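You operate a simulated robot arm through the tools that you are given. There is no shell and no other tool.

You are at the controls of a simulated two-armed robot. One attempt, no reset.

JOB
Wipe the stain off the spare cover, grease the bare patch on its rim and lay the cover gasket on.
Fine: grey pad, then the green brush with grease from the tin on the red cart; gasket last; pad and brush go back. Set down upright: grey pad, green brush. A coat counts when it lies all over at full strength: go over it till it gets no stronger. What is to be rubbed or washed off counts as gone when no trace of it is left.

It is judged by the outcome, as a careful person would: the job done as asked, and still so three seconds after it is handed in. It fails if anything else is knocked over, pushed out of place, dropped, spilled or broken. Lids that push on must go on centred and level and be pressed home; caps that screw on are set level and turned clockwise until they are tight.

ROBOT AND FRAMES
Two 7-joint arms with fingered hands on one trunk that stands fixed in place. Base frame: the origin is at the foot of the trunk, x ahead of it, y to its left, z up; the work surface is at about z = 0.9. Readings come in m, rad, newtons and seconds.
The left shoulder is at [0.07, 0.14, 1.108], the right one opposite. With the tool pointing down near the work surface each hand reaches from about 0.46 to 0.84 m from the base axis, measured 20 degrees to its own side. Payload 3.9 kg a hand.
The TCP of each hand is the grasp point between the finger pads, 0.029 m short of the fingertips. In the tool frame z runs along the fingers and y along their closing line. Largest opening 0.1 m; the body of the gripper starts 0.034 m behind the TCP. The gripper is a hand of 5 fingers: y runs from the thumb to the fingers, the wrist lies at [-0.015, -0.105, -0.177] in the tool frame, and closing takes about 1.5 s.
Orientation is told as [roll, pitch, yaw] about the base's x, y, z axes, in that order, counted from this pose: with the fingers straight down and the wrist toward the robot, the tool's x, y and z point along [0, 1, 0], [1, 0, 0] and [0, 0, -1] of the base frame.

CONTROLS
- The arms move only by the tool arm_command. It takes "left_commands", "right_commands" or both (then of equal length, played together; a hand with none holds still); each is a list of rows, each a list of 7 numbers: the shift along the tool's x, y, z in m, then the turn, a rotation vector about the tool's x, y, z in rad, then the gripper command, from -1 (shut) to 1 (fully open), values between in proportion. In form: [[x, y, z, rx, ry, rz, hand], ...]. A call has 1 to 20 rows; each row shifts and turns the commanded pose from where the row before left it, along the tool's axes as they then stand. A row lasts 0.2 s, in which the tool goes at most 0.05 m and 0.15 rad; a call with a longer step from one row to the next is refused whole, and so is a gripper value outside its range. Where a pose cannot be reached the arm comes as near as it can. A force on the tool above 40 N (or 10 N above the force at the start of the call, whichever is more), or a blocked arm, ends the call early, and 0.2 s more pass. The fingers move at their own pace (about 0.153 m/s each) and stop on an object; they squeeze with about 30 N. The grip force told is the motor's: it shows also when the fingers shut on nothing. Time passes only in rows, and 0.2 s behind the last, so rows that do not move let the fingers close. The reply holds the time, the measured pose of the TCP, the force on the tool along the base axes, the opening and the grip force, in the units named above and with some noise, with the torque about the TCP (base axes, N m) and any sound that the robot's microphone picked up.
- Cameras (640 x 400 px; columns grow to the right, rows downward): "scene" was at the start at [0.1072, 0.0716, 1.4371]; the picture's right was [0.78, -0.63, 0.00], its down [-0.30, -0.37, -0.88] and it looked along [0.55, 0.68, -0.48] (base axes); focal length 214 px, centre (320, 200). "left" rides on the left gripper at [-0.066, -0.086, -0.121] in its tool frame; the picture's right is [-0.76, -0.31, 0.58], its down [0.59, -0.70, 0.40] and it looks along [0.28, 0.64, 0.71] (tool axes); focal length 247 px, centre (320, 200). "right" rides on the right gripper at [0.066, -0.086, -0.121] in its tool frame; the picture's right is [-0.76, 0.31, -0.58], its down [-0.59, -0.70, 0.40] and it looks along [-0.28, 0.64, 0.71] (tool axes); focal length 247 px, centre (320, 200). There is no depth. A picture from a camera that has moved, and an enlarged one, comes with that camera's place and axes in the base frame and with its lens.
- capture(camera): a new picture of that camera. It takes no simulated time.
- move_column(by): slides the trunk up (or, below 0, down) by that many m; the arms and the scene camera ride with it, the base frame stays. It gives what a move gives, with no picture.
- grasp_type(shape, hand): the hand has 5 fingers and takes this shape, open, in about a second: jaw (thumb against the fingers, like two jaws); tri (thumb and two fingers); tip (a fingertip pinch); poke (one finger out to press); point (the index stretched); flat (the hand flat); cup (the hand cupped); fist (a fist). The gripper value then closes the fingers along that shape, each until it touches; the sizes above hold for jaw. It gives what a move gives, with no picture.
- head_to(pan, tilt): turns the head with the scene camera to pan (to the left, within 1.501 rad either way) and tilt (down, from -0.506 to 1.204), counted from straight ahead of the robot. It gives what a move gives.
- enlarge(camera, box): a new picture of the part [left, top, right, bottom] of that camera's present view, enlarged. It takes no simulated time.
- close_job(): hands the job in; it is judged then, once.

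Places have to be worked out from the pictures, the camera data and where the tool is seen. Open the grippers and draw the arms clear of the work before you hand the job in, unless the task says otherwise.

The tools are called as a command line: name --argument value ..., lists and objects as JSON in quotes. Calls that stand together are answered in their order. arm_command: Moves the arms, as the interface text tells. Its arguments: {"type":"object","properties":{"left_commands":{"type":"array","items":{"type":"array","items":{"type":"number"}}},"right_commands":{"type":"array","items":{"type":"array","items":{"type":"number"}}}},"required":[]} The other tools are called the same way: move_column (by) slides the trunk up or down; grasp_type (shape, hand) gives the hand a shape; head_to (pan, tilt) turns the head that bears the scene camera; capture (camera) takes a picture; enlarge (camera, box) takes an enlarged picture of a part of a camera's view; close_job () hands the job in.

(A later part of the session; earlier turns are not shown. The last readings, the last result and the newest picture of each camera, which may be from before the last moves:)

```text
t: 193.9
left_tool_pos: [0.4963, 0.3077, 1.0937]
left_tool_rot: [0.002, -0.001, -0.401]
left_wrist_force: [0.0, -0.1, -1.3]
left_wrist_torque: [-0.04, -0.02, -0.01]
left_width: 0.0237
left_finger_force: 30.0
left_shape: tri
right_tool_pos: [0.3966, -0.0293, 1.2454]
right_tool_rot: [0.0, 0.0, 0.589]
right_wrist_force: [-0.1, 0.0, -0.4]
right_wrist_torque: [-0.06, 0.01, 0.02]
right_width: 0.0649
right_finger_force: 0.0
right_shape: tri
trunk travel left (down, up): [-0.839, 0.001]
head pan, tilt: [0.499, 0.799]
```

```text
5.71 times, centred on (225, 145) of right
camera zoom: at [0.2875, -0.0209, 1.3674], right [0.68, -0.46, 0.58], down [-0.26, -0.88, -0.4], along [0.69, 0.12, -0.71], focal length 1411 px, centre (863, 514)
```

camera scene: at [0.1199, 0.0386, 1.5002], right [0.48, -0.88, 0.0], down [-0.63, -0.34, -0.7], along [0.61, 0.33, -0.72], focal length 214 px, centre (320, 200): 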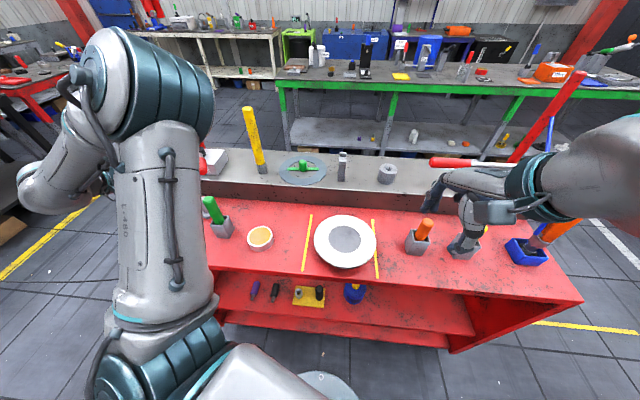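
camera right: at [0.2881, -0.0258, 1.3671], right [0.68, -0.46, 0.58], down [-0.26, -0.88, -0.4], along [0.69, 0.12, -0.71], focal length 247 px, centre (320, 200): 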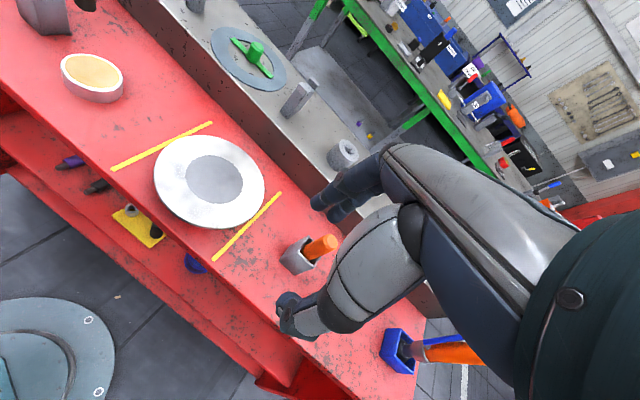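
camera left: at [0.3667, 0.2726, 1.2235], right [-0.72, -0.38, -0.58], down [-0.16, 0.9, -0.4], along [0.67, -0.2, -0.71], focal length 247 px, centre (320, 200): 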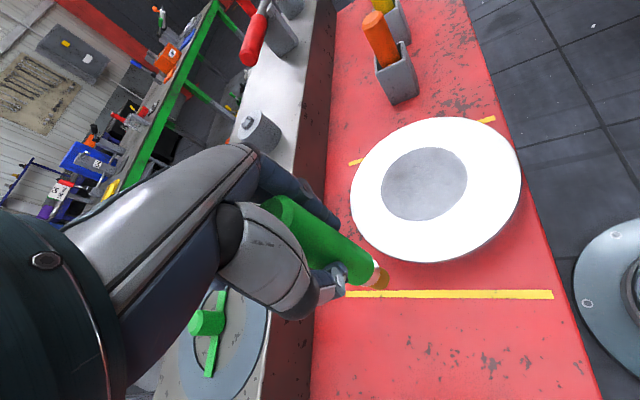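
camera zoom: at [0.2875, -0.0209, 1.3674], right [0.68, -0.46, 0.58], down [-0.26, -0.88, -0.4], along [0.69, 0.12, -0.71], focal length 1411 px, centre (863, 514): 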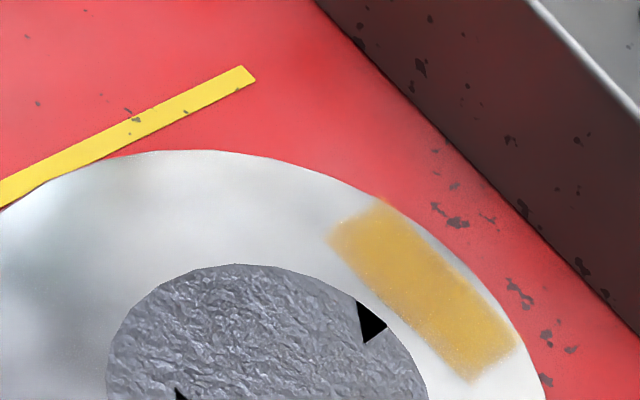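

The coat now covers the whole rectangle in a nearly even gold. I go over it again along the outer lane to see whether it still gets stronger.

arm_command --left_commands '[[-0.0274, 0.0274, 0, 0, 0, 0, -1], [-0.0274, 0.0274, 0, 0, 0, 0, -1], [-0.0275, 0.0273, 0, 0, 0, 0, -1], [0, 0, 0.01, 0, 0, 0, -1], [0, 0, 0.006, 0, 0, 0, -1], [0, 0, 0, 0, 0, 0, -1]]'

arm_command --left_commands '[[0, 0, 0.002, 0, 0, 0, -1], [0, 0, 0.001, 0, 0, 0, -1], [0, 0, 0, 0, 0, 0, -1]]'

```text
t: 195.3
left_tool_pos: [0.5415, 0.201, 1.0837]
left_tool_rot: [-0.026, -0.023, -0.385]
left_wrist_force: [-0.4, 0.5, -0.3]
left_wrist_torque: [0.03, 0.0, 0.0]
left_width: 0.0234
left_finger_force: 30.2
left_shape: tri
right_tool_pos: [0.3973, -0.0325, 1.245]
right_tool_rot: [0.003, -0.003, 0.59]
right_wrist_force: [0.0, 0.7, 0.3]
right_wrist_torque: [-0.01, 0.01, -0.01]
right_width: 0.0651
right_finger_force: 0.0
right_shape: tri
trunk travel left (down, up): [-0.839, 0.001]
head pan, tilt: [0.499, 0.799]
```

```text
t: 196.1
left_tool_pos: [0.5408, 0.2039, 1.0813]
left_tool_rot: [-0.026, -0.025, -0.383]
left_wrist_force: [-0.1, 1.0, -0.9]
left_wrist_torque: [-0.03, -0.01, -0.02]
left_width: 0.0234
left_finger_force: 30.2
left_shape: tri
right_tool_pos: [0.3971, -0.0307, 1.2463]
right_tool_rot: [0.001, 0.001, 0.59]
right_wrist_force: [-0.5, -0.1, 0.3]
right_wrist_torque: [0.02, -0.01, -0.01]
right_width: 0.0649
right_finger_force: 0.0
right_shape: tri
trunk travel left (down, up): [-0.839, 0.001]
head pan, tilt: [0.499, 0.799]
```

arm_command --left_commands '[[0, 0, 0.003, 0, 0, 0, -1], [0, 0, 0.002, 0, 0, 0, -1], [0, 0, 0.001, 0, 0, 0, -1], [0, 0, 0, 0, 0, 0, -1]]'

arm_command --left_commands '[[0, 0, 0.001, 0, 0, 0, -1], [0, 0, 0.001, 0, 0, 0, -1], [0, 0, 0, 0, 0, 0, -1]]'

```text
t: 197.1
left_tool_pos: [0.5398, 0.2031, 1.0739]
left_tool_rot: [-0.029, -0.025, -0.382]
left_wrist_force: [0.2, -0.5, 0.3]
left_wrist_torque: [-0.02, -0.01, 0.0]
left_width: 0.0236
left_finger_force: 29.8
left_shape: tri
right_tool_pos: [0.3974, -0.031, 1.2453]
right_tool_rot: [0.001, 0.001, 0.589]
right_wrist_force: [0.6, -0.3, 0.0]
right_wrist_torque: [0.0, 0.0, 0.0]
right_width: 0.0652
right_finger_force: 0.1
right_shape: tri
trunk travel left (down, up): [-0.839, 0.001]
head pan, tilt: [0.499, 0.799]
```

```text
t: 197.9
left_tool_pos: [0.5411, 0.2059, 1.073]
left_tool_rot: [-0.029, -0.024, -0.38]
left_wrist_force: [-0.1, -0.7, 1.5]
left_wrist_torque: [0.01, -0.01, 0.07]
left_width: 0.0234
left_finger_force: 30.3
left_shape: tri
right_tool_pos: [0.3979, -0.0312, 1.2454]
right_tool_rot: [0.002, 0.0, 0.591]
right_wrist_force: [-0.6, 0.0, 0.6]
right_wrist_torque: [-0.03, -0.02, -0.02]
right_width: 0.0651
right_finger_force: 0.1
right_shape: tri
trunk travel left (down, up): [-0.839, 0.001]
head pan, tilt: [0.499, 0.799]
```

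arm_command --left_commands '[[-0.0044, 0.0048, 0.0006, 0, 0, 0, -1], [-0.0044, 0.0048, 0, 0, 0, 0, -1], [-0.0044, 0.0048, 0, 0, 0, 0, -1], [-0.0044, 0.0048, 0, 0, 0, 0, -1], [-0.0044, 0.0048, 0, 0, 0, 0, -1], [-0.0044, 0.0048, 0, 0, 0, 0, -1], [-0.0044, 0.0048, 0, 0, 0, 0, -1], [-0.0044, 0.0048, 0, 0, 0, 0, -1], [-0.0044, 0.0048, 0, 0, 0, 0, -1], [-0.0044, 0.0048, 0, 0, 0, 0, -1]]'

arm_command --left_commands '[[0, 0, -0.012, 0, 0, 0, -1], [0, 0, -0.015, 0, 0, 0, -1], [0.03, -0.03, 0, 0, 0, 0, -1], [0.035, -0.03, 0, 0, 0, 0, -1], [0.035, -0.03, 0, 0, 0, 0, -1], [0.035, -0.03, 0, 0, 0, 0, -1]]'

enlarge --camera "scene" --box '[320, 205, 380, 245]'

enlarge --camera "right" --box '[190, 110, 260, 180]'

```text
t: 200.1
left_tool_pos: [0.5658, 0.151, 1.0711]
left_tool_rot: [-0.036, -0.02, -0.37]
left_wrist_force: [-1.5, 2.3, 9.3]
left_wrist_torque: [0.49, 0.18, -0.02]
left_width: 0.0261
left_finger_force: 29.8
left_shape: tri
right_tool_pos: [0.3955, -0.0308, 1.2455]
right_tool_rot: [-0.001, -0.002, 0.591]
right_wrist_force: [0.6, 1.0, 0.7]
right_wrist_torque: [0.02, -0.01, 0.0]
right_width: 0.0649
right_finger_force: 0.0
right_shape: tri
trunk travel left (down, up): [-0.839, 0.001]
head pan, tilt: [0.499, 0.799]
```

```text
t: 201.5
left_tool_pos: [0.5076, 0.3134, 1.0936]
left_tool_rot: [0.002, 0.005, -0.398]
left_wrist_force: [-0.7, 0.5, -0.3]
left_wrist_torque: [-0.04, -0.05, -0.02]
left_width: 0.0234
left_finger_force: 29.5
left_shape: tri
right_tool_pos: [0.3966, -0.0289, 1.2457]
right_tool_rot: [0.001, 0.0, 0.589]
right_wrist_force: [-0.2, 0.2, -0.4]
right_wrist_torque: [-0.06, 0.01, 0.02]
right_width: 0.0651
right_finger_force: 0.0
right_shape: tri
trunk travel left (down, up): [-0.839, 0.001]
head pan, tilt: [0.499, 0.799]
```

```text
10.00 times, centred on (350, 225) of scene
camera zoom: at [0.12, 0.0419, 1.5001], right [0.48, -0.88, 0.0], down [-0.63, -0.34, -0.7], along [0.61, 0.33, -0.72], focal length 2145 px, centre (20, -50)
```

zoom: 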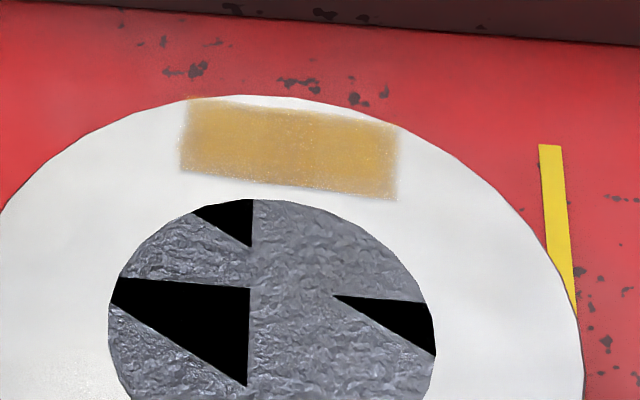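

```text
5.71 times, centred on (225, 145) of right
camera zoom: at [0.2873, -0.021, 1.3674], right [0.68, -0.46, 0.58], down [-0.26, -0.88, -0.4], along [0.69, 0.12, -0.71], focal length 1411 px, centre (863, 514)
```

zoom: 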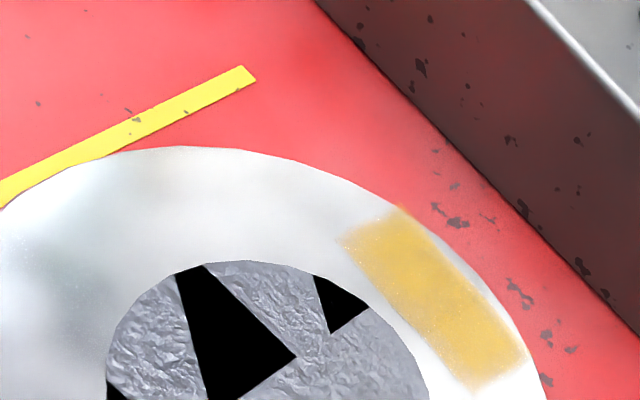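

The coat looks uniform gold. To be sure it is at full strength I reload once more and go over it again, comparing the tone afterwards.

arm_command --left_commands '[[0.0045, -0.0383, 0, 0, 0, 0, -1], [0.0045, -0.0383, 0, 0, 0, 0, -1], [0.0045, -0.0383, 0, 0, 0, 0, -1], [0.0043, -0.0381, 0, 0, 0, 0, -1], [0, 0, 0.015, 0, 0, 0, -1], [0, 0, 0.01, 0, 0, 0, -1], [0, 0, 0, 0, 0, 0, -1]]'

enlarge --camera "right" --box '[40, 10, 180, 120]'

```text
t: 203.1
left_tool_pos: [0.3743, 0.3875, 1.0684]
left_tool_rot: [0.001, 0.001, -0.397]
left_wrist_force: [-0.2, 0.1, -0.3]
left_wrist_torque: [0.01, -0.01, 0.03]
left_width: 0.0234
left_finger_force: 29.7
left_shape: tri
right_tool_pos: [0.3971, -0.0301, 1.2438]
right_tool_rot: [0.001, -0.001, 0.589]
right_wrist_force: [0.5, -0.3, 0.2]
right_wrist_torque: [-0.01, -0.03, 0.01]
right_width: 0.065
right_finger_force: 0.1
right_shape: tri
trunk travel left (down, up): [-0.839, 0.001]
head pan, tilt: [0.499, 0.799]
```

```text
3.64 times, centred on (110, 65) of right
camera zoom: at [0.2871, -0.0228, 1.3674], right [0.68, -0.46, 0.58], down [-0.26, -0.88, -0.4], along [0.69, 0.12, -0.71], focal length 898 px, centre (1084, 691)
```

zoom: 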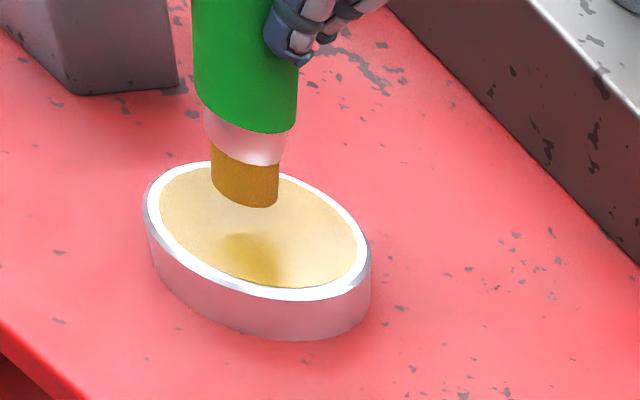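

arm_command --left_commands '[[0, 0, 0.008, 0, 0, 0, -1], [0, 0, 0.006, 0, 0, 0, -1], [0, 0, 0.004, 0, 0, 0, -1], [0, 0, 0, 0, 0, 0, -1], [0, 0, 0, 0, 0, 0, -1], [0, 0, -0.015, 0, 0, 0, -1], [0, 0, -0.03, 0, 0, 0, -1], [0.0005, 0.0387, 0, 0, 0, 0, -1], [0.0005, 0.0387, 0, 0, 0, 0, -1], [-0.0279, 0.0387, 0, 0, 0, 0, -1], [-0.0279, 0.0387, 0, 0, 0, 0, -1], [-0.0279, 0.0387, 0, 0, 0, 0, -1], [-0.0279, 0.0366, 0, 0, 0, 0, -1]]'

enlarge --camera "scene" --box '[320, 205, 380, 245]'

```text
t: 205.9
left_tool_pos: [0.5414, 0.2037, 1.0955]
left_tool_rot: [-0.029, -0.009, -0.373]
left_wrist_force: [-0.4, -0.4, -1.2]
left_wrist_torque: [-0.02, 0.02, 0.02]
left_width: 0.0232
left_finger_force: 29.9
left_shape: tri
right_tool_pos: [0.3971, -0.032, 1.2432]
right_tool_rot: [0.0, -0.001, 0.59]
right_wrist_force: [-0.2, -0.1, 0.5]
right_wrist_torque: [0.02, 0.01, -0.01]
right_width: 0.0651
right_finger_force: 0.1
right_shape: tri
trunk travel left (down, up): [-0.839, 0.001]
head pan, tilt: [0.499, 0.799]
```

```text
10.00 times, centred on (350, 225) of scene
camera zoom: at [0.1208, 0.0386, 1.5001], right [0.48, -0.88, 0.0], down [-0.63, -0.34, -0.7], along [0.61, 0.33, -0.72], focal length 2145 px, centre (20, -50)
```

zoom: 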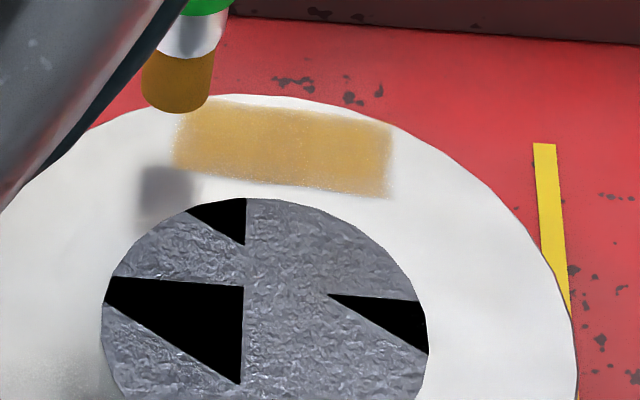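

arm_command --left_commands '[[-0.0086, 0.0028, 0.008, 0, 0, 0, -1], [0, 0, 0.007, 0, 0, 0, -1], [0, 0, 0.003, 0, 0, 0, -1], [0, 0, 0.002, 0, 0, 0, -1], [0, 0, 0, 0, 0, 0, -1]]'

arm_command --left_commands '[[0, 0, 0.0015, 0, 0, 0, -1], [0, 0, 0, 0, 0, 0, -1]]'

```text
t: 207.1
left_tool_pos: [0.5434, 0.1903, 1.0799]
left_tool_rot: [-0.028, -0.023, -0.386]
left_wrist_force: [0.4, 0.0, -1.3]
left_wrist_torque: [0.01, 0.0, 0.01]
left_width: 0.0234
left_finger_force: 29.5
left_shape: tri
right_tool_pos: [0.3974, -0.0314, 1.2458]
right_tool_rot: [0.002, 0.0, 0.589]
right_wrist_force: [-0.8, 0.1, -0.6]
right_wrist_torque: [0.0, 0.01, 0.01]
right_width: 0.0649
right_finger_force: 0.1
right_shape: tri
trunk travel left (down, up): [-0.839, 0.001]
head pan, tilt: [0.499, 0.799]
```

```text
t: 207.7
left_tool_pos: [0.5424, 0.1901, 1.0798]
left_tool_rot: [-0.028, -0.023, -0.382]
left_wrist_force: [-0.3, 0.2, 0.4]
left_wrist_torque: [0.0, -0.01, -0.03]
left_width: 0.0234
left_finger_force: 30.2
left_shape: tri
right_tool_pos: [0.3984, -0.0297, 1.2457]
right_tool_rot: [0.002, 0.001, 0.591]
right_wrist_force: [-0.5, -0.3, 0.7]
right_wrist_torque: [-0.02, -0.01, 0.03]
right_width: 0.065
right_finger_force: 0.0
right_shape: tri
trunk travel left (down, up): [-0.839, 0.001]
head pan, tilt: [0.499, 0.799]
```

arm_command --left_commands '[[0, 0, 0.003, 0, 0, 0, -1], [0, 0, 0.002, 0, 0, 0, -1], [0, 0, 0, 0, 0, 0, -1]]'

arm_command --left_commands '[[0, 0, 0.0015, 0, 0, 0, -1], [0, 0, 0, 0, 0, 0, -1]]'

```text
t: 208.5
left_tool_pos: [0.5446, 0.1903, 1.0757]
left_tool_rot: [-0.028, -0.026, -0.382]
left_wrist_force: [-0.2, 0.2, -0.5]
left_wrist_torque: [0.02, 0.0, -0.01]
left_width: 0.0233
left_finger_force: 30.2
left_shape: tri
right_tool_pos: [0.3966, -0.0319, 1.2446]
right_tool_rot: [0.002, -0.001, 0.591]
right_wrist_force: [-1.0, -0.9, -0.8]
right_wrist_torque: [0.01, 0.02, -0.01]
right_width: 0.0653
right_finger_force: 0.1
right_shape: tri
trunk travel left (down, up): [-0.839, 0.001]
head pan, tilt: [0.499, 0.799]
```

```text
t: 209.1
left_tool_pos: [0.5433, 0.1924, 1.0726]
left_tool_rot: [-0.03, -0.024, -0.381]
left_wrist_force: [0.4, 0.0, -1.6]
left_wrist_torque: [-0.01, 0.0, -0.01]
left_width: 0.0235
left_finger_force: 30.0
left_shape: tri
right_tool_pos: [0.3969, -0.0323, 1.2448]
right_tool_rot: [0.003, 0.0, 0.589]
right_wrist_force: [-0.1, -0.3, 0.5]
right_wrist_torque: [0.0, -0.03, 0.02]
right_width: 0.0649
right_finger_force: 0.0
right_shape: tri
trunk travel left (down, up): [-0.839, 0.001]
head pan, tilt: [0.499, 0.799]
```

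arm_command --left_commands '[[0.003, -0.0026, 0.0012, 0, 0, 0, -1], [-0.0047, 0.0041, 0.0003, 0, 0, 0, -1], [-0.0047, 0.0041, 0, 0, 0, 0, -1], [-0.0047, 0.0041, 0, 0, 0, 0, -1], [-0.0047, 0.0041, 0, 0, 0, 0, -1], [-0.0047, 0.0041, 0, 0, 0, 0, -1], [-0.0047, 0.0041, 0, 0, 0, 0, -1], [-0.0047, 0.0041, 0, 0, 0, 0, -1], [-0.0047, 0.0041, 0, 0, 0, 0, -1], [-0.0047, 0.0041, 0, 0, 0, 0, -1], [-0.0047, 0.0041, 0, 0, 0, 0, -1]]'

arm_command --left_commands '[[0, 0, -0.012, 0, 0, 0, -1], [0, 0, -0.015, 0, 0, 0, -1], [0.03, -0.03, 0, 0, 0, 0, -1], [0.035, -0.03, 0, 0, 0, 0, -1], [0.035, -0.03, 0, 0, 0, 0, -1], [0.035, -0.03, 0, 0, 0, 0, -1]]'

enlarge --camera "scene" --box '[320, 205, 380, 245]'

enlarge --camera "right" --box '[190, 110, 260, 180]'

```text
t: 211.5
left_tool_pos: [0.5616, 0.1415, 1.0699]
left_tool_rot: [-0.033, -0.018, -0.369]
left_wrist_force: [-1.7, 3.4, 8.7]
left_wrist_torque: [0.42, 0.14, 0.0]
left_width: 0.0253
left_finger_force: 29.9
left_shape: tri
right_tool_pos: [0.3958, -0.0296, 1.2466]
right_tool_rot: [-0.001, -0.001, 0.591]
right_wrist_force: [-0.1, -0.2, 0.3]
right_wrist_torque: [0.02, 0.02, -0.01]
right_width: 0.065
right_finger_force: 0.0
right_shape: tri
trunk travel left (down, up): [-0.839, 0.001]
head pan, tilt: [0.499, 0.799]
```

```text
t: 212.9
left_tool_pos: [0.5009, 0.3047, 1.0937]
left_tool_rot: [0.001, 0.003, -0.4]
left_wrist_force: [-0.4, 1.6, -0.4]
left_wrist_torque: [-0.03, 0.0, 0.02]
left_width: 0.0235
left_finger_force: 29.4
left_shape: tri
right_tool_pos: [0.3955, -0.0298, 1.245]
right_tool_rot: [-0.001, 0.0, 0.589]
right_wrist_force: [0.0, -0.3, 0.3]
right_wrist_torque: [-0.02, 0.03, -0.03]
right_width: 0.0649
right_finger_force: 0.1
right_shape: tri
trunk travel left (down, up): [-0.839, 0.001]
head pan, tilt: [0.499, 0.799]
```

```text
10.00 times, centred on (350, 225) of scene
camera zoom: at [0.1202, 0.0418, 1.5001], right [0.48, -0.88, 0.0], down [-0.63, -0.34, -0.7], along [0.61, 0.33, -0.72], focal length 2145 px, centre (20, -50)
```

zoom: 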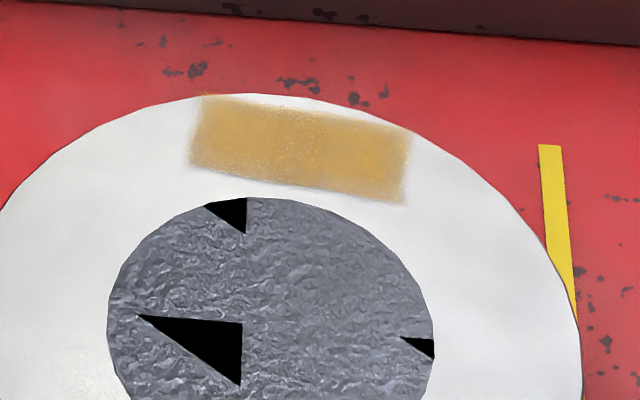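

```text
5.71 times, centred on (225, 145) of right
camera zoom: at [0.2874, -0.0211, 1.3674], right [0.68, -0.46, 0.58], down [-0.26, -0.88, -0.4], along [0.69, 0.12, -0.71], focal length 1411 px, centre (863, 514)
```

zoom: 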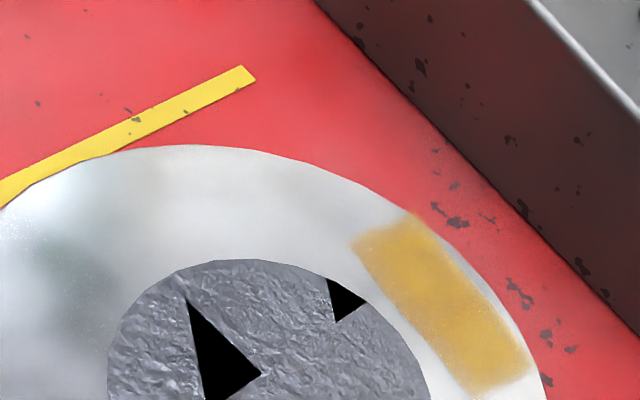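

The tone no longer changes — it looks saturated. I zoom in tight to check evenness at the edges and corners.

enlarge --camera "scene" --box '[334, 210, 362, 228]'

enlarge --camera "right" --box '[225, 130, 255, 165]'

```text
16.00 times, centred on (348, 219) of scene
camera zoom: at [0.1202, 0.0418, 1.5001], right [0.48, -0.88, 0.0], down [-0.63, -0.34, -0.7], along [0.61, 0.33, -0.72], focal length 3432 px, centre (-128, -104)
```

zoom: 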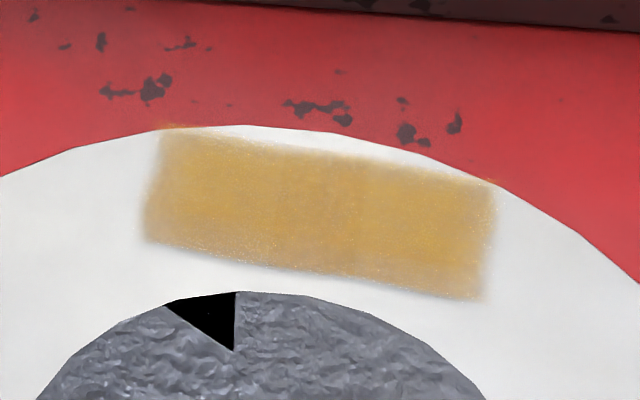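

```text
11.43 times, centred on (240, 148) of right
camera zoom: at [0.2874, -0.0211, 1.3674], right [0.68, -0.46, 0.58], down [-0.26, -0.88, -0.4], along [0.69, 0.12, -0.71], focal length 2823 px, centre (1234, 800)
```

zoom: 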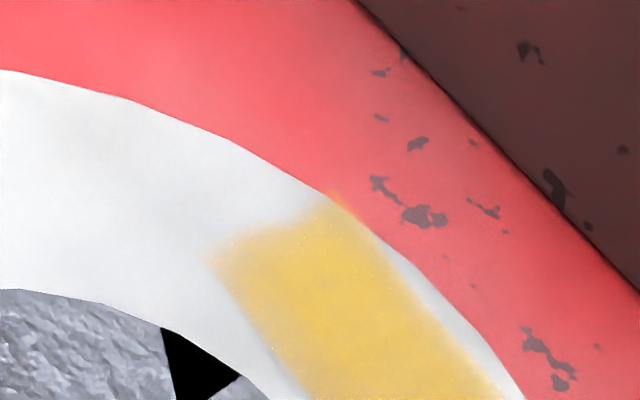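

Edges look slightly paler than the middle. I make one more pass along the inner edge and one along the outer edge.

arm_command --left_commands '[[-0.0304, 0.0252, 0, 0, 0, 0, -1], [-0.0304, 0.0252, 0, 0, 0, 0, -1], [-0.0304, 0.0253, 0, 0, 0, 0, -1], [0, 0, 0.01, 0, 0, 0, -1], [0, 0, 0.006, 0, 0, 0, -1], [0, 0, 0.004, 0, 0, 0, -1], [0, 0, 0, 0, 0, 0, -1]]'

arm_command --left_commands '[[0, 0, 0.002, 0, 0, 0, -1], [0, 0, 0.0015, 0, 0, 0, -1], [0, 0, 0, 0, 0, 0, -1]]'

```text
t: 214.5
left_tool_pos: [0.5398, 0.1912, 1.0815]
left_tool_rot: [-0.026, -0.028, -0.389]
left_wrist_force: [0.7, 0.0, -1.2]
left_wrist_torque: [-0.02, 0.02, 0.0]
left_width: 0.0236
left_finger_force: 30.3
left_shape: tri
right_tool_pos: [0.397, -0.0306, 1.2458]
right_tool_rot: [-0.001, -0.001, 0.592]
right_wrist_force: [1.1, 0.9, -0.4]
right_wrist_torque: [0.02, -0.02, 0.03]
right_width: 0.0649
right_finger_force: 0.1
right_shape: tri
trunk travel left (down, up): [-0.839, 0.001]
head pan, tilt: [0.499, 0.799]
```

```text
t: 215.3
left_tool_pos: [0.5388, 0.1913, 1.0765]
left_tool_rot: [-0.026, -0.026, -0.385]
left_wrist_force: [0.3, -0.2, -1.2]
left_wrist_torque: [0.0, 0.03, -0.04]
left_width: 0.0235
left_finger_force: 29.3
left_shape: tri
right_tool_pos: [0.3967, -0.0312, 1.2463]
right_tool_rot: [0.001, 0.0, 0.59]
right_wrist_force: [0.0, -0.5, 0.3]
right_wrist_torque: [0.0, -0.02, 0.0]
right_width: 0.0649
right_finger_force: 0.1
right_shape: tri
trunk travel left (down, up): [-0.839, 0.001]
head pan, tilt: [0.499, 0.799]
```

arm_command --left_commands '[[-0.0024, -0.0032, 0.002, 0, 0, 0, -1], [0, 0, 0.0015, 0, 0, 0, -1], [0, 0, 0.001, 0, 0, 0, -1], [0, 0, 0, 0, 0, 0, -1]]'

arm_command --left_commands '[[0, 0, 0.001, 0, 0, 0, -1], [0, 0, 0, 0, 0, 0, -1]]'

```text
t: 216.3
left_tool_pos: [0.5319, 0.1921, 1.0689]
left_tool_rot: [-0.028, -0.023, -0.382]
left_wrist_force: [1.4, 0.4, 21.1]
left_wrist_torque: [0.05, -0.19, -0.03]
left_width: 0.0238
left_finger_force: 29.7
left_shape: tri
right_tool_pos: [0.3951, -0.0308, 1.2469]
right_tool_rot: [0.0, -0.003, 0.59]
right_wrist_force: [-0.1, 0.5, -0.3]
right_wrist_torque: [0.02, 0.01, 0.01]
right_width: 0.0653
right_finger_force: 0.1
right_shape: tri
trunk travel left (down, up): [-0.839, 0.001]
head pan, tilt: [0.499, 0.799]
```

```text
t: 216.9
left_tool_pos: [0.5303, 0.1908, 1.0696]
left_tool_rot: [-0.028, -0.024, -0.383]
left_wrist_force: [0.2, 0.4, 27.6]
left_wrist_torque: [0.09, -0.13, 0.01]
left_width: 0.0243
left_finger_force: 29.5
left_shape: tri
right_tool_pos: [0.3941, -0.0319, 1.2464]
right_tool_rot: [0.0, -0.003, 0.591]
right_wrist_force: [0.2, 0.2, 0.5]
right_wrist_torque: [-0.02, -0.02, -0.02]
right_width: 0.0652
right_finger_force: 0.1
right_shape: tri
trunk travel left (down, up): [-0.839, 0.001]
head pan, tilt: [0.499, 0.799]
```

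Too firm (28 N). I ease up 3 mm and make the inner-edge stroke.

arm_command --left_commands '[[0, 0, -0.0015, 0, 0, 0, -1], [0, 0, -0.001, 0, 0, 0, -1], [0, 0, 0, 0, 0, 0, -1]]'

arm_command --left_commands '[[-0.0052, 0.0041, 0, 0, 0, 0, -1], [-0.0052, 0.0041, 0, 0, 0, 0, -1], [-0.0052, 0.0041, 0, 0, 0, 0, -1], [-0.0052, 0.0041, 0, 0, 0, 0, -1], [-0.0052, 0.0041, 0, 0, 0, 0, -1], [-0.0052, 0.0041, 0, 0, 0, 0, -1], [-0.0052, 0.0041, 0, 0, 0, 0, -1], [-0.0052, 0.0041, 0, 0, 0, 0, -1], [-0.0052, 0.0041, 0, 0, 0, 0, -1], [-0.0052, 0.0041, 0, 0, 0, 0, -1]]'

arm_command --left_commands '[[0, 0, -0.012, 0, 0, 0, -1], [0, 0, -0.015, 0, 0, 0, -1], [0.03, -0.03, 0, 0, 0, 0, -1], [0.035, -0.03, 0, 0, 0, 0, -1], [0.035, -0.03, 0, 0, 0, 0, -1], [0.035, -0.03, 0, 0, 0, 0, -1]]'

enlarge --camera "scene" --box '[320, 205, 380, 245]'

```text
t: 217.7
left_tool_pos: [0.5309, 0.1912, 1.0702]
left_tool_rot: [-0.029, -0.018, -0.381]
left_wrist_force: [0.7, 0.4, 22.0]
left_wrist_torque: [0.05, -0.18, -0.06]
left_width: 0.0241
left_finger_force: 30.2
left_shape: tri
right_tool_pos: [0.3943, -0.0312, 1.2462]
right_tool_rot: [-0.002, -0.003, 0.59]
right_wrist_force: [1.5, 0.6, -0.1]
right_wrist_torque: [0.0, -0.04, 0.0]
right_width: 0.0652
right_finger_force: 0.1
right_shape: tri
trunk travel left (down, up): [-0.839, 0.001]
head pan, tilt: [0.499, 0.799]
```

```text
t: 219.9
left_tool_pos: [0.5507, 0.1332, 1.0693]
left_tool_rot: [-0.03, -0.014, -0.374]
left_wrist_force: [-0.5, 2.5, 4.0]
left_wrist_torque: [0.23, 0.02, 0.01]
left_width: 0.0252
left_finger_force: 30.0
left_shape: tri
right_tool_pos: [0.3962, -0.0306, 1.2455]
right_tool_rot: [0.0, 0.0, 0.589]
right_wrist_force: [0.1, 0.3, -0.7]
right_wrist_torque: [0.0, 0.02, 0.01]
right_width: 0.065
right_finger_force: 0.1
right_shape: tri
trunk travel left (down, up): [-0.839, 0.001]
head pan, tilt: [0.499, 0.799]
```

```text
t: 221.3
left_tool_pos: [0.4904, 0.2991, 1.0929]
left_tool_rot: [0.001, 0.002, -0.4]
left_wrist_force: [-0.5, 0.3, -0.5]
left_wrist_torque: [-0.04, 0.02, 0.01]
left_width: 0.0234
left_finger_force: 30.1
left_shape: tri
right_tool_pos: [0.3962, -0.0293, 1.2449]
right_tool_rot: [-0.001, 0.0, 0.59]
right_wrist_force: [-0.2, -0.2, 0.0]
right_wrist_torque: [-0.02, 0.02, 0.02]
right_width: 0.065
right_finger_force: 0.1
right_shape: tri
trunk travel left (down, up): [-0.839, 0.001]
head pan, tilt: [0.499, 0.799]
```

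```text
10.00 times, centred on (350, 225) of scene
camera zoom: at [0.1202, 0.042, 1.5001], right [0.48, -0.88, 0.0], down [-0.63, -0.34, -0.7], along [0.61, 0.33, -0.72], focal length 2145 px, centre (20, -50)
```

zoom: 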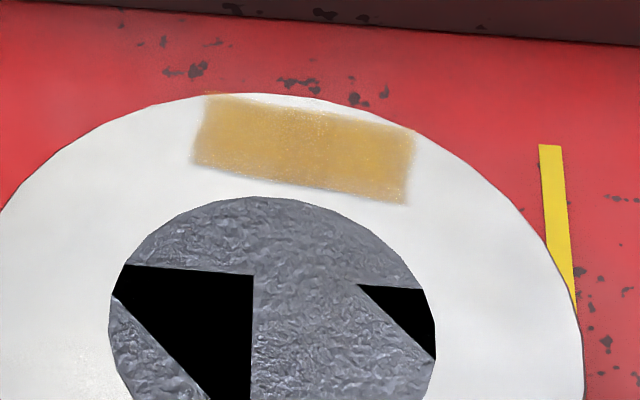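

Now the outer-edge pass.

arm_command --left_commands '[[-0.0237, 0.0326, 0, 0, 0, 0, -1], [-0.0237, 0.0326, 0, 0, 0, 0, -1], [-0.0238, 0.0327, 0, 0, 0, 0, -1], [0, 0, 0.01, 0, 0, 0, -1], [0, 0, 0.006, 0, 0, 0, -1], [0, 0, 0.003, 0, 0, 0, -1], [0, 0, 0, 0, 0, 0, -1]]'

arm_command --left_commands '[[0, 0, 0.002, 0, 0, 0, -1], [0, 0, 0.001, 0, 0, 0, -1], [0, 0, 0, 0, 0, 0, -1]]'

```text
t: 222.9
left_tool_pos: [0.5572, 0.196, 1.0807]
left_tool_rot: [-0.035, -0.026, -0.379]
left_wrist_force: [-0.1, 0.2, -0.2]
left_wrist_torque: [0.01, 0.0, 0.02]
left_width: 0.0234
left_finger_force: 30.2
left_shape: tri
right_tool_pos: [0.3968, -0.0308, 1.245]
right_tool_rot: [0.0, -0.001, 0.588]
right_wrist_force: [0.7, 0.3, -0.1]
right_wrist_torque: [0.03, 0.0, 0.0]
right_width: 0.0651
right_finger_force: 0.1
right_shape: tri
trunk travel left (down, up): [-0.839, 0.001]
head pan, tilt: [0.499, 0.799]
```

```text
t: 223.7
left_tool_pos: [0.5557, 0.197, 1.077]
left_tool_rot: [-0.032, -0.027, -0.376]
left_wrist_force: [-0.2, 0.6, -1.6]
left_wrist_torque: [0.0, 0.01, -0.02]
left_width: 0.0235
left_finger_force: 29.9
left_shape: tri
right_tool_pos: [0.3968, -0.0309, 1.2446]
right_tool_rot: [0.0, 0.0, 0.59]
right_wrist_force: [0.7, 0.0, 0.4]
right_wrist_torque: [-0.06, -0.02, -0.03]
right_width: 0.0651
right_finger_force: 0.1
right_shape: tri
trunk travel left (down, up): [-0.839, 0.001]
head pan, tilt: [0.499, 0.799]
```

arm_command --left_commands '[[0, -0.002, 0.002, 0, 0, 0, -1], [0, 0, 0.001, 0, 0, 0, -1], [0, 0, 0, 0, 0, 0, -1]]'

arm_command --left_commands '[[0, 0, 0.001, 0, 0, 0, -1], [0, 0, 0, 0, 0, 0, -1]]'

```text
t: 224.5
left_tool_pos: [0.5537, 0.199, 1.0725]
left_tool_rot: [-0.035, -0.02, -0.375]
left_wrist_force: [0.1, 0.0, -0.7]
left_wrist_torque: [0.01, 0.01, -0.01]
left_width: 0.0234
left_finger_force: 30.1
left_shape: tri
right_tool_pos: [0.396, -0.0313, 1.2445]
right_tool_rot: [0.002, -0.001, 0.591]
right_wrist_force: [-0.4, 0.3, 0.7]
right_wrist_torque: [-0.03, -0.01, -0.02]
right_width: 0.065
right_finger_force: 0.1
right_shape: tri
trunk travel left (down, up): [-0.839, 0.001]
head pan, tilt: [0.499, 0.799]
```

```text
t: 225.1
left_tool_pos: [0.5543, 0.1983, 1.0717]
left_tool_rot: [-0.037, -0.019, -0.375]
left_wrist_force: [-0.3, 0.5, 1.2]
left_wrist_torque: [0.04, -0.04, 0.0]
left_width: 0.0236
left_finger_force: 29.8
left_shape: tri
right_tool_pos: [0.3971, -0.03, 1.245]
right_tool_rot: [0.002, -0.001, 0.589]
right_wrist_force: [-0.2, -0.5, 0.3]
right_wrist_torque: [0.01, 0.01, -0.02]
right_width: 0.065
right_finger_force: 0.1
right_shape: tri
trunk travel left (down, up): [-0.839, 0.001]
head pan, tilt: [0.499, 0.799]
```

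arm_command --left_commands '[[-0.0052, 0.0041, 0.0007, 0, 0, 0, -1], [-0.0052, 0.0041, 0, 0, 0, 0, -1], [-0.0052, 0.0041, 0, 0, 0, 0, -1], [-0.0052, 0.0041, 0, 0, 0, 0, -1], [-0.0052, 0.0041, 0, 0, 0, 0, -1], [-0.0052, 0.0041, 0, 0, 0, 0, -1], [-0.0052, 0.0041, 0, 0, 0, 0, -1], [-0.0052, 0.0041, 0, 0, 0, 0, -1], [-0.0052, 0.0041, 0, 0, 0, 0, -1], [-0.0052, 0.0041, 0, 0, 0, 0, -1]]'

arm_command --left_commands '[[0, 0, -0.012, 0, 0, 0, -1], [0, 0, -0.015, 0, 0, 0, -1], [0.03, -0.03, 0, 0, 0, 0, -1], [0.035, -0.03, 0, 0, 0, 0, -1], [0.035, -0.03, 0, 0, 0, 0, -1], [0.035, -0.03, 0, 0, 0, 0, -1]]'

enlarge --camera "scene" --box '[334, 208, 362, 226]'

enlarge --camera "right" --box '[190, 110, 260, 180]'

capture --camera "scene"

```text
t: 227.3
left_tool_pos: [0.5716, 0.139, 1.0697]
left_tool_rot: [-0.04, -0.015, -0.368]
left_wrist_force: [0.3, 0.8, 2.6]
left_wrist_torque: [0.14, 0.0, 0.05]
left_width: 0.0245
left_finger_force: 30.5
left_shape: tri
right_tool_pos: [0.3981, -0.0307, 1.2455]
right_tool_rot: [0.0, -0.001, 0.59]
right_wrist_force: [0.4, -0.5, -0.7]
right_wrist_torque: [0.01, 0.02, -0.03]
right_width: 0.0648
right_finger_force: 0.0
right_shape: tri
trunk travel left (down, up): [-0.839, 0.001]
head pan, tilt: [0.499, 0.799]
```

```text
t: 228.7
left_tool_pos: [0.5107, 0.302, 1.0951]
left_tool_rot: [0.002, 0.001, -0.4]
left_wrist_force: [0.1, -0.4, -1.6]
left_wrist_torque: [-0.02, 0.0, 0.0]
left_width: 0.0238
left_finger_force: 29.9
left_shape: tri
right_tool_pos: [0.3961, -0.0291, 1.2469]
right_tool_rot: [0.0, 0.0, 0.589]
right_wrist_force: [0.1, 0.3, 0.1]
right_wrist_torque: [-0.02, 0.04, 0.01]
right_width: 0.0651
right_finger_force: 0.1
right_shape: tri
trunk travel left (down, up): [-0.839, 0.001]
head pan, tilt: [0.499, 0.799]
```

```text
16.00 times, centred on (348, 217) of scene
camera zoom: at [0.1202, 0.0419, 1.5001], right [0.48, -0.88, 0.0], down [-0.63, -0.34, -0.7], along [0.61, 0.33, -0.72], focal length 3432 px, centre (-128, -72)
```

zoom: 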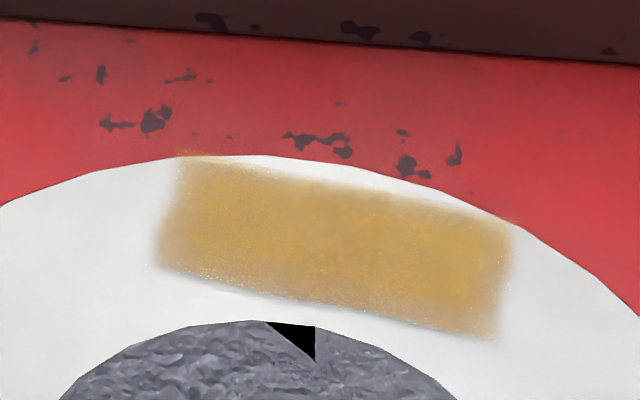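

```text
5.71 times, centred on (225, 145) of right
camera zoom: at [0.2875, -0.021, 1.3674], right [0.68, -0.46, 0.58], down [-0.26, -0.88, -0.4], along [0.69, 0.12, -0.71], focal length 1411 px, centre (863, 514)
```

zoom: 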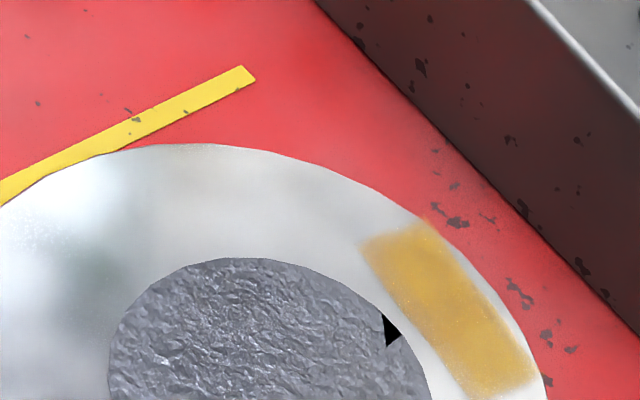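

```text
taken
camera scene: at [0.1202, 0.0419, 1.5001], right [0.48, -0.88, 0.0], down [-0.63, -0.34, -0.7], along [0.61, 0.33, -0.72], focal length 214 px, centre (320, 200)
```

scene: 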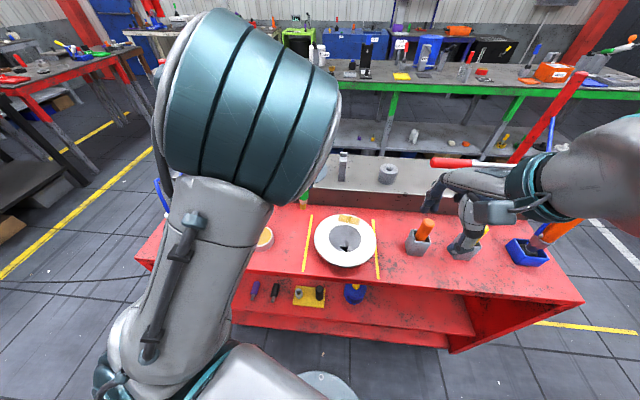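

The rectangle is evenly gold to its edges and has stopped changing. Now the brush goes back to its holder; first I measure its tilt in the hand.

enlarge --camera "left" --box '[260, 180, 420, 320]'

enlarge --camera "right" --box '[120, 20, 240, 120]'

```text
2.86 times, centred on (340, 250) of left
camera zoom: at [0.407, 0.2756, 1.2163], right [-0.58, -0.58, -0.58], down [-0.42, 0.82, -0.4], along [0.7, 0.01, -0.71], focal length 706 px, centre (263, 57)
```

zoom: 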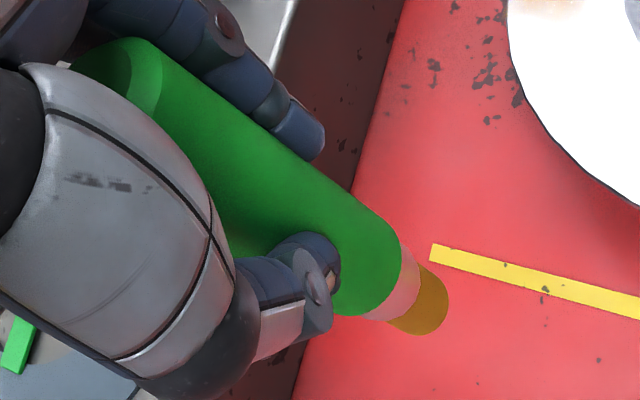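

```text
4.00 times, centred on (180, 70) of right
camera zoom: at [0.2875, -0.021, 1.3674], right [0.68, -0.46, 0.58], down [-0.26, -0.88, -0.4], along [0.69, 0.12, -0.71], focal length 988 px, centre (880, 720)
```

zoom: 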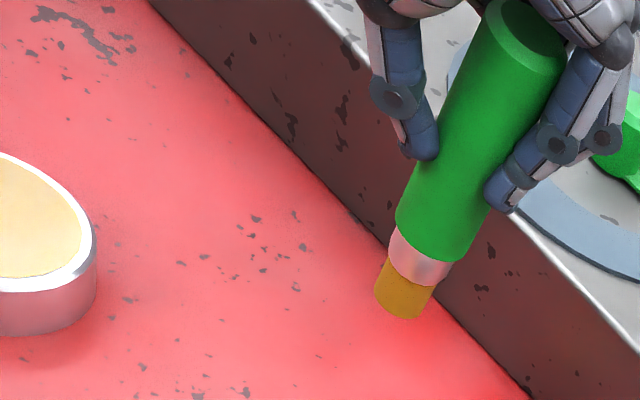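

The brush leans about 0.08 rad in the grip; I'll compensate with the hand. First I carry it back above its holder and restore the earlier yaw.

arm_command --left_commands '[[0, 0, -0.0375, 0, 0, 0, -1], [0, 0, -0.0375, 0, 0, 0, -1], [0.0197, -0.0345, 0, 0, 0, 0, -1], [0.0197, -0.0345, 0, 0, 0, 0, -1], [0.0197, -0.0345, 0, 0, 0, 0, -1], [0.0197, -0.0345, 0, 0, 0, 0, -1], [0.0197, -0.0345, 0, 0, 0, 0, -1], [0.0197, -0.0345, 0, 0, 0, 0, -1], [0.0197, -0.0345, 0, 0, 0, 0, -1], [0, 0, 0, 0, 0, -0.148, -1], [0, 0, 0, 0, 0, -0.148, -1], [0, 0, 0, 0, 0, -0.148, -1], [0, 0, 0, 0, 0, -0.148, -1], [0, 0, 0, 0, 0, -0.148, -1], [0, 0, 0, -0.073, -0.08, 0, -1], [0, 0, 0, 0, 0, 0, -1]]'

capture --camera "left"

enlarge --camera "left" --box '[300, 200, 460, 340]'

capture --camera "right"

```text
t: 232.1
left_tool_pos: [0.3434, 0.5201, 1.1702]
left_tool_rot: [-0.077, -0.074, 0.345]
left_wrist_force: [0.4, -0.1, -1.4]
left_wrist_torque: [0.0, -0.02, 0.01]
left_width: 0.0234
left_finger_force: 29.3
left_shape: tri
right_tool_pos: [0.3981, -0.0328, 1.2454]
right_tool_rot: [0.002, 0.001, 0.588]
right_wrist_force: [0.2, 0.4, -0.4]
right_wrist_torque: [0.02, -0.03, 0.0]
right_width: 0.0651
right_finger_force: 0.1
right_shape: tri
trunk travel left (down, up): [-0.839, 0.001]
head pan, tilt: [0.499, 0.799]
```

```text
taken
camera left: at [0.2736, 0.4358, 1.2895], right [0.02, -0.84, -0.54], down [-0.82, 0.3, -0.49], along [0.58, 0.45, -0.68], focal length 247 px, centre (320, 200)
```

left: 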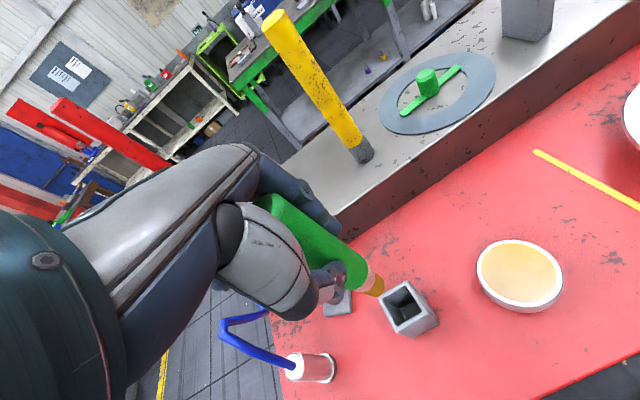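

```text
2.86 times, centred on (380, 270) of left
camera zoom: at [0.2736, 0.4358, 1.2895], right [0.02, -0.84, -0.54], down [-0.82, 0.3, -0.49], along [0.58, 0.45, -0.68], focal length 706 px, centre (149, 0)
```

zoom: 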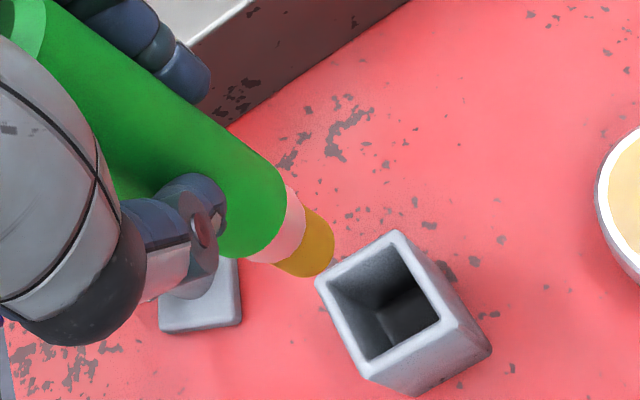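

```text
taken
camera right: at [0.2884, -0.0235, 1.3671], right [0.68, -0.46, 0.58], down [-0.26, -0.88, -0.4], along [0.69, 0.12, -0.71], focal length 247 px, centre (320, 200)
```

right: 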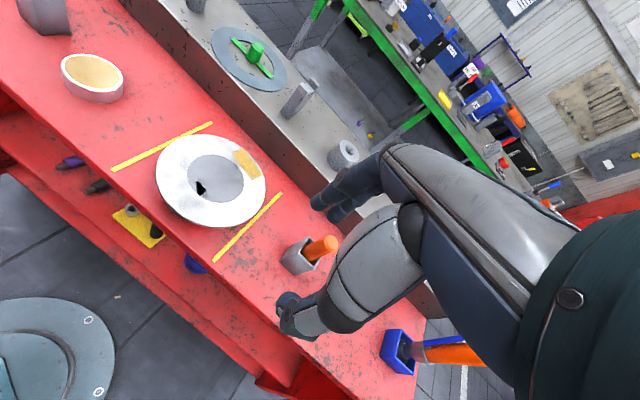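

The brush is upright again above the holder. I shift 3 mm to centre it and lower until the tip is about 2 cm above the opening, then check alignment.

arm_command --left_commands '[[0.003, 0.0014, 0, 0, 0, 0, -1], [0.0019, -0.0018, 0.0249, 0, 0, 0, -1], [0.0019, -0.0018, 0.0249, 0, 0, 0, -1], [0.0019, -0.0018, 0.0249, 0, 0, 0, -1], [0, 0, 0, 0, 0, 0, -1]]'

enlarge --camera "left" --box '[300, 200, 440, 320]'

enlarge --camera "right" --box '[0, 0, 100, 60]'

```text
t: 233.3
left_tool_pos: [0.3449, 0.5247, 1.0934]
left_tool_rot: [-0.079, -0.074, 0.344]
left_wrist_force: [-0.7, -0.5, -0.9]
left_wrist_torque: [0.02, 0.01, 0.03]
left_width: 0.0235
left_finger_force: 30.0
left_shape: tri
right_tool_pos: [0.397, -0.0309, 1.2443]
right_tool_rot: [0.001, -0.002, 0.59]
right_wrist_force: [0.9, 0.2, 0.2]
right_wrist_torque: [0.01, -0.02, 0.03]
right_width: 0.0652
right_finger_force: 0.0
right_shape: tri
trunk travel left (down, up): [-0.839, 0.001]
head pan, tilt: [0.499, 0.799]
```

```text
3.33 times, centred on (370, 260) of left
camera zoom: at [0.2749, 0.4407, 1.2142], right [0.02, -0.84, -0.54], down [-0.82, 0.3, -0.49], along [0.58, 0.45, -0.68], focal length 823 px, centre (153, 0)
```

zoom: 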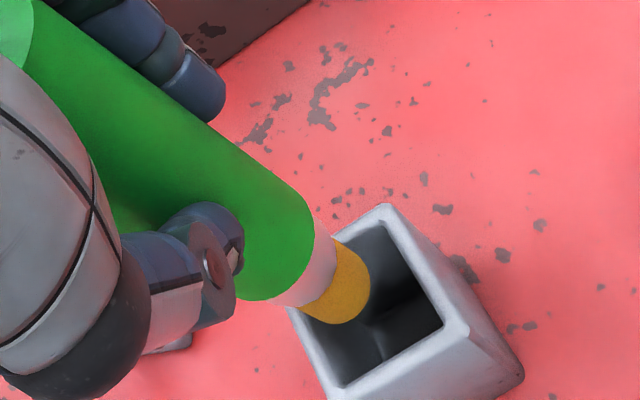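

```text
6.40 times, centred on (50, 30) of right
camera zoom: at [0.2879, -0.0234, 1.3672], right [0.68, -0.46, 0.58], down [-0.26, -0.88, -0.4], along [0.69, 0.12, -0.71], focal length 1581 px, centre (2048, 1288)
```

zoom: 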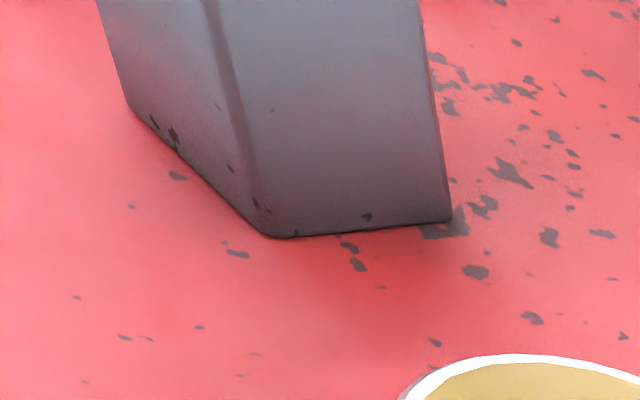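

Alignment with the opening is within ~2 mm. Lowering into the holder in steps, watching the force.

arm_command --left_commands '[[0.0008, -0.0007, 0.0099, 0, 0, 0, -1], [0.0008, -0.0007, 0.0099, 0, 0, 0, -1], [0.0008, -0.0007, 0.0099, 0, 0, 0, -1], [0, 0, 0, 0, 0, 0, -1]]'

enlarge --camera "left" --box '[300, 200, 440, 320]'

```text
t: 234.3
left_tool_pos: [0.3449, 0.5239, 1.0644]
left_tool_rot: [-0.077, -0.075, 0.344]
left_wrist_force: [-0.2, -0.7, -1.2]
left_wrist_torque: [0.02, -0.01, 0.0]
left_width: 0.0233
left_finger_force: 30.3
left_shape: tri
right_tool_pos: [0.398, -0.0307, 1.2454]
right_tool_rot: [0.001, 0.001, 0.589]
right_wrist_force: [0.4, 0.0, -0.5]
right_wrist_torque: [0.0, -0.01, -0.01]
right_width: 0.0653
right_finger_force: 0.0
right_shape: tri
trunk travel left (down, up): [-0.839, 0.001]
head pan, tilt: [0.499, 0.799]
```

```text
3.33 times, centred on (370, 260) of left
camera zoom: at [0.2739, 0.4399, 1.184], right [0.02, -0.84, -0.54], down [-0.82, 0.3, -0.49], along [0.58, 0.45, -0.68], focal length 823 px, centre (153, 0)
```

zoom: 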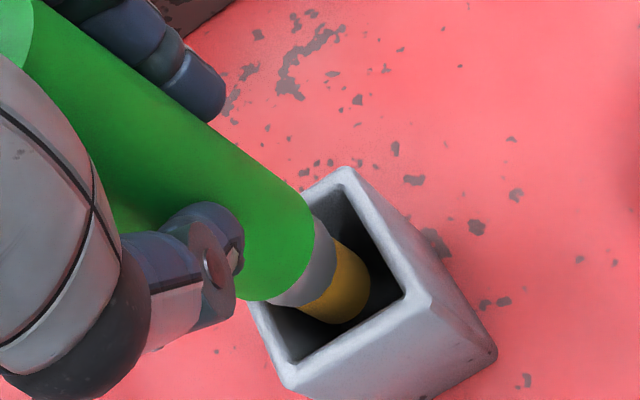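

The bristles are inside, centred, with room all round. Continuing down to the resting height.

arm_command --left_commands '[[0.0008, -0.0007, 0.0099, 0, 0, 0, -1], [0.0008, -0.0007, 0.0099, 0, 0, 0, -1], [0.0005, -0.0004, 0.006, 0, 0, 0, -1], [0, 0, 0, 0, 0, 0, -1]]'

enlarge --camera "left" --box '[260, 180, 420, 320]'

```text
t: 235.3
left_tool_pos: [0.3433, 0.5245, 1.0391]
left_tool_rot: [-0.079, -0.075, 0.343]
left_wrist_force: [0.5, 0.0, 0.8]
left_wrist_torque: [0.03, -0.02, -0.02]
left_width: 0.0234
left_finger_force: 29.5
left_shape: tri
right_tool_pos: [0.3974, -0.0305, 1.2452]
right_tool_rot: [0.0, -0.001, 0.591]
right_wrist_force: [-0.1, -0.8, 0.2]
right_wrist_torque: [0.02, 0.0, 0.01]
right_width: 0.0651
right_finger_force: 0.0
right_shape: tri
trunk travel left (down, up): [-0.839, 0.001]
head pan, tilt: [0.499, 0.799]
```

```text
2.86 times, centred on (340, 250) of left
camera zoom: at [0.2733, 0.4394, 1.1583], right [0.02, -0.84, -0.54], down [-0.82, 0.3, -0.49], along [0.58, 0.45, -0.68], focal length 706 px, centre (263, 57)
```

zoom: 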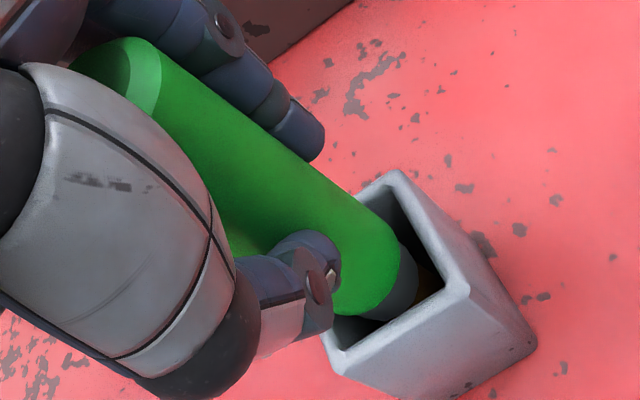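

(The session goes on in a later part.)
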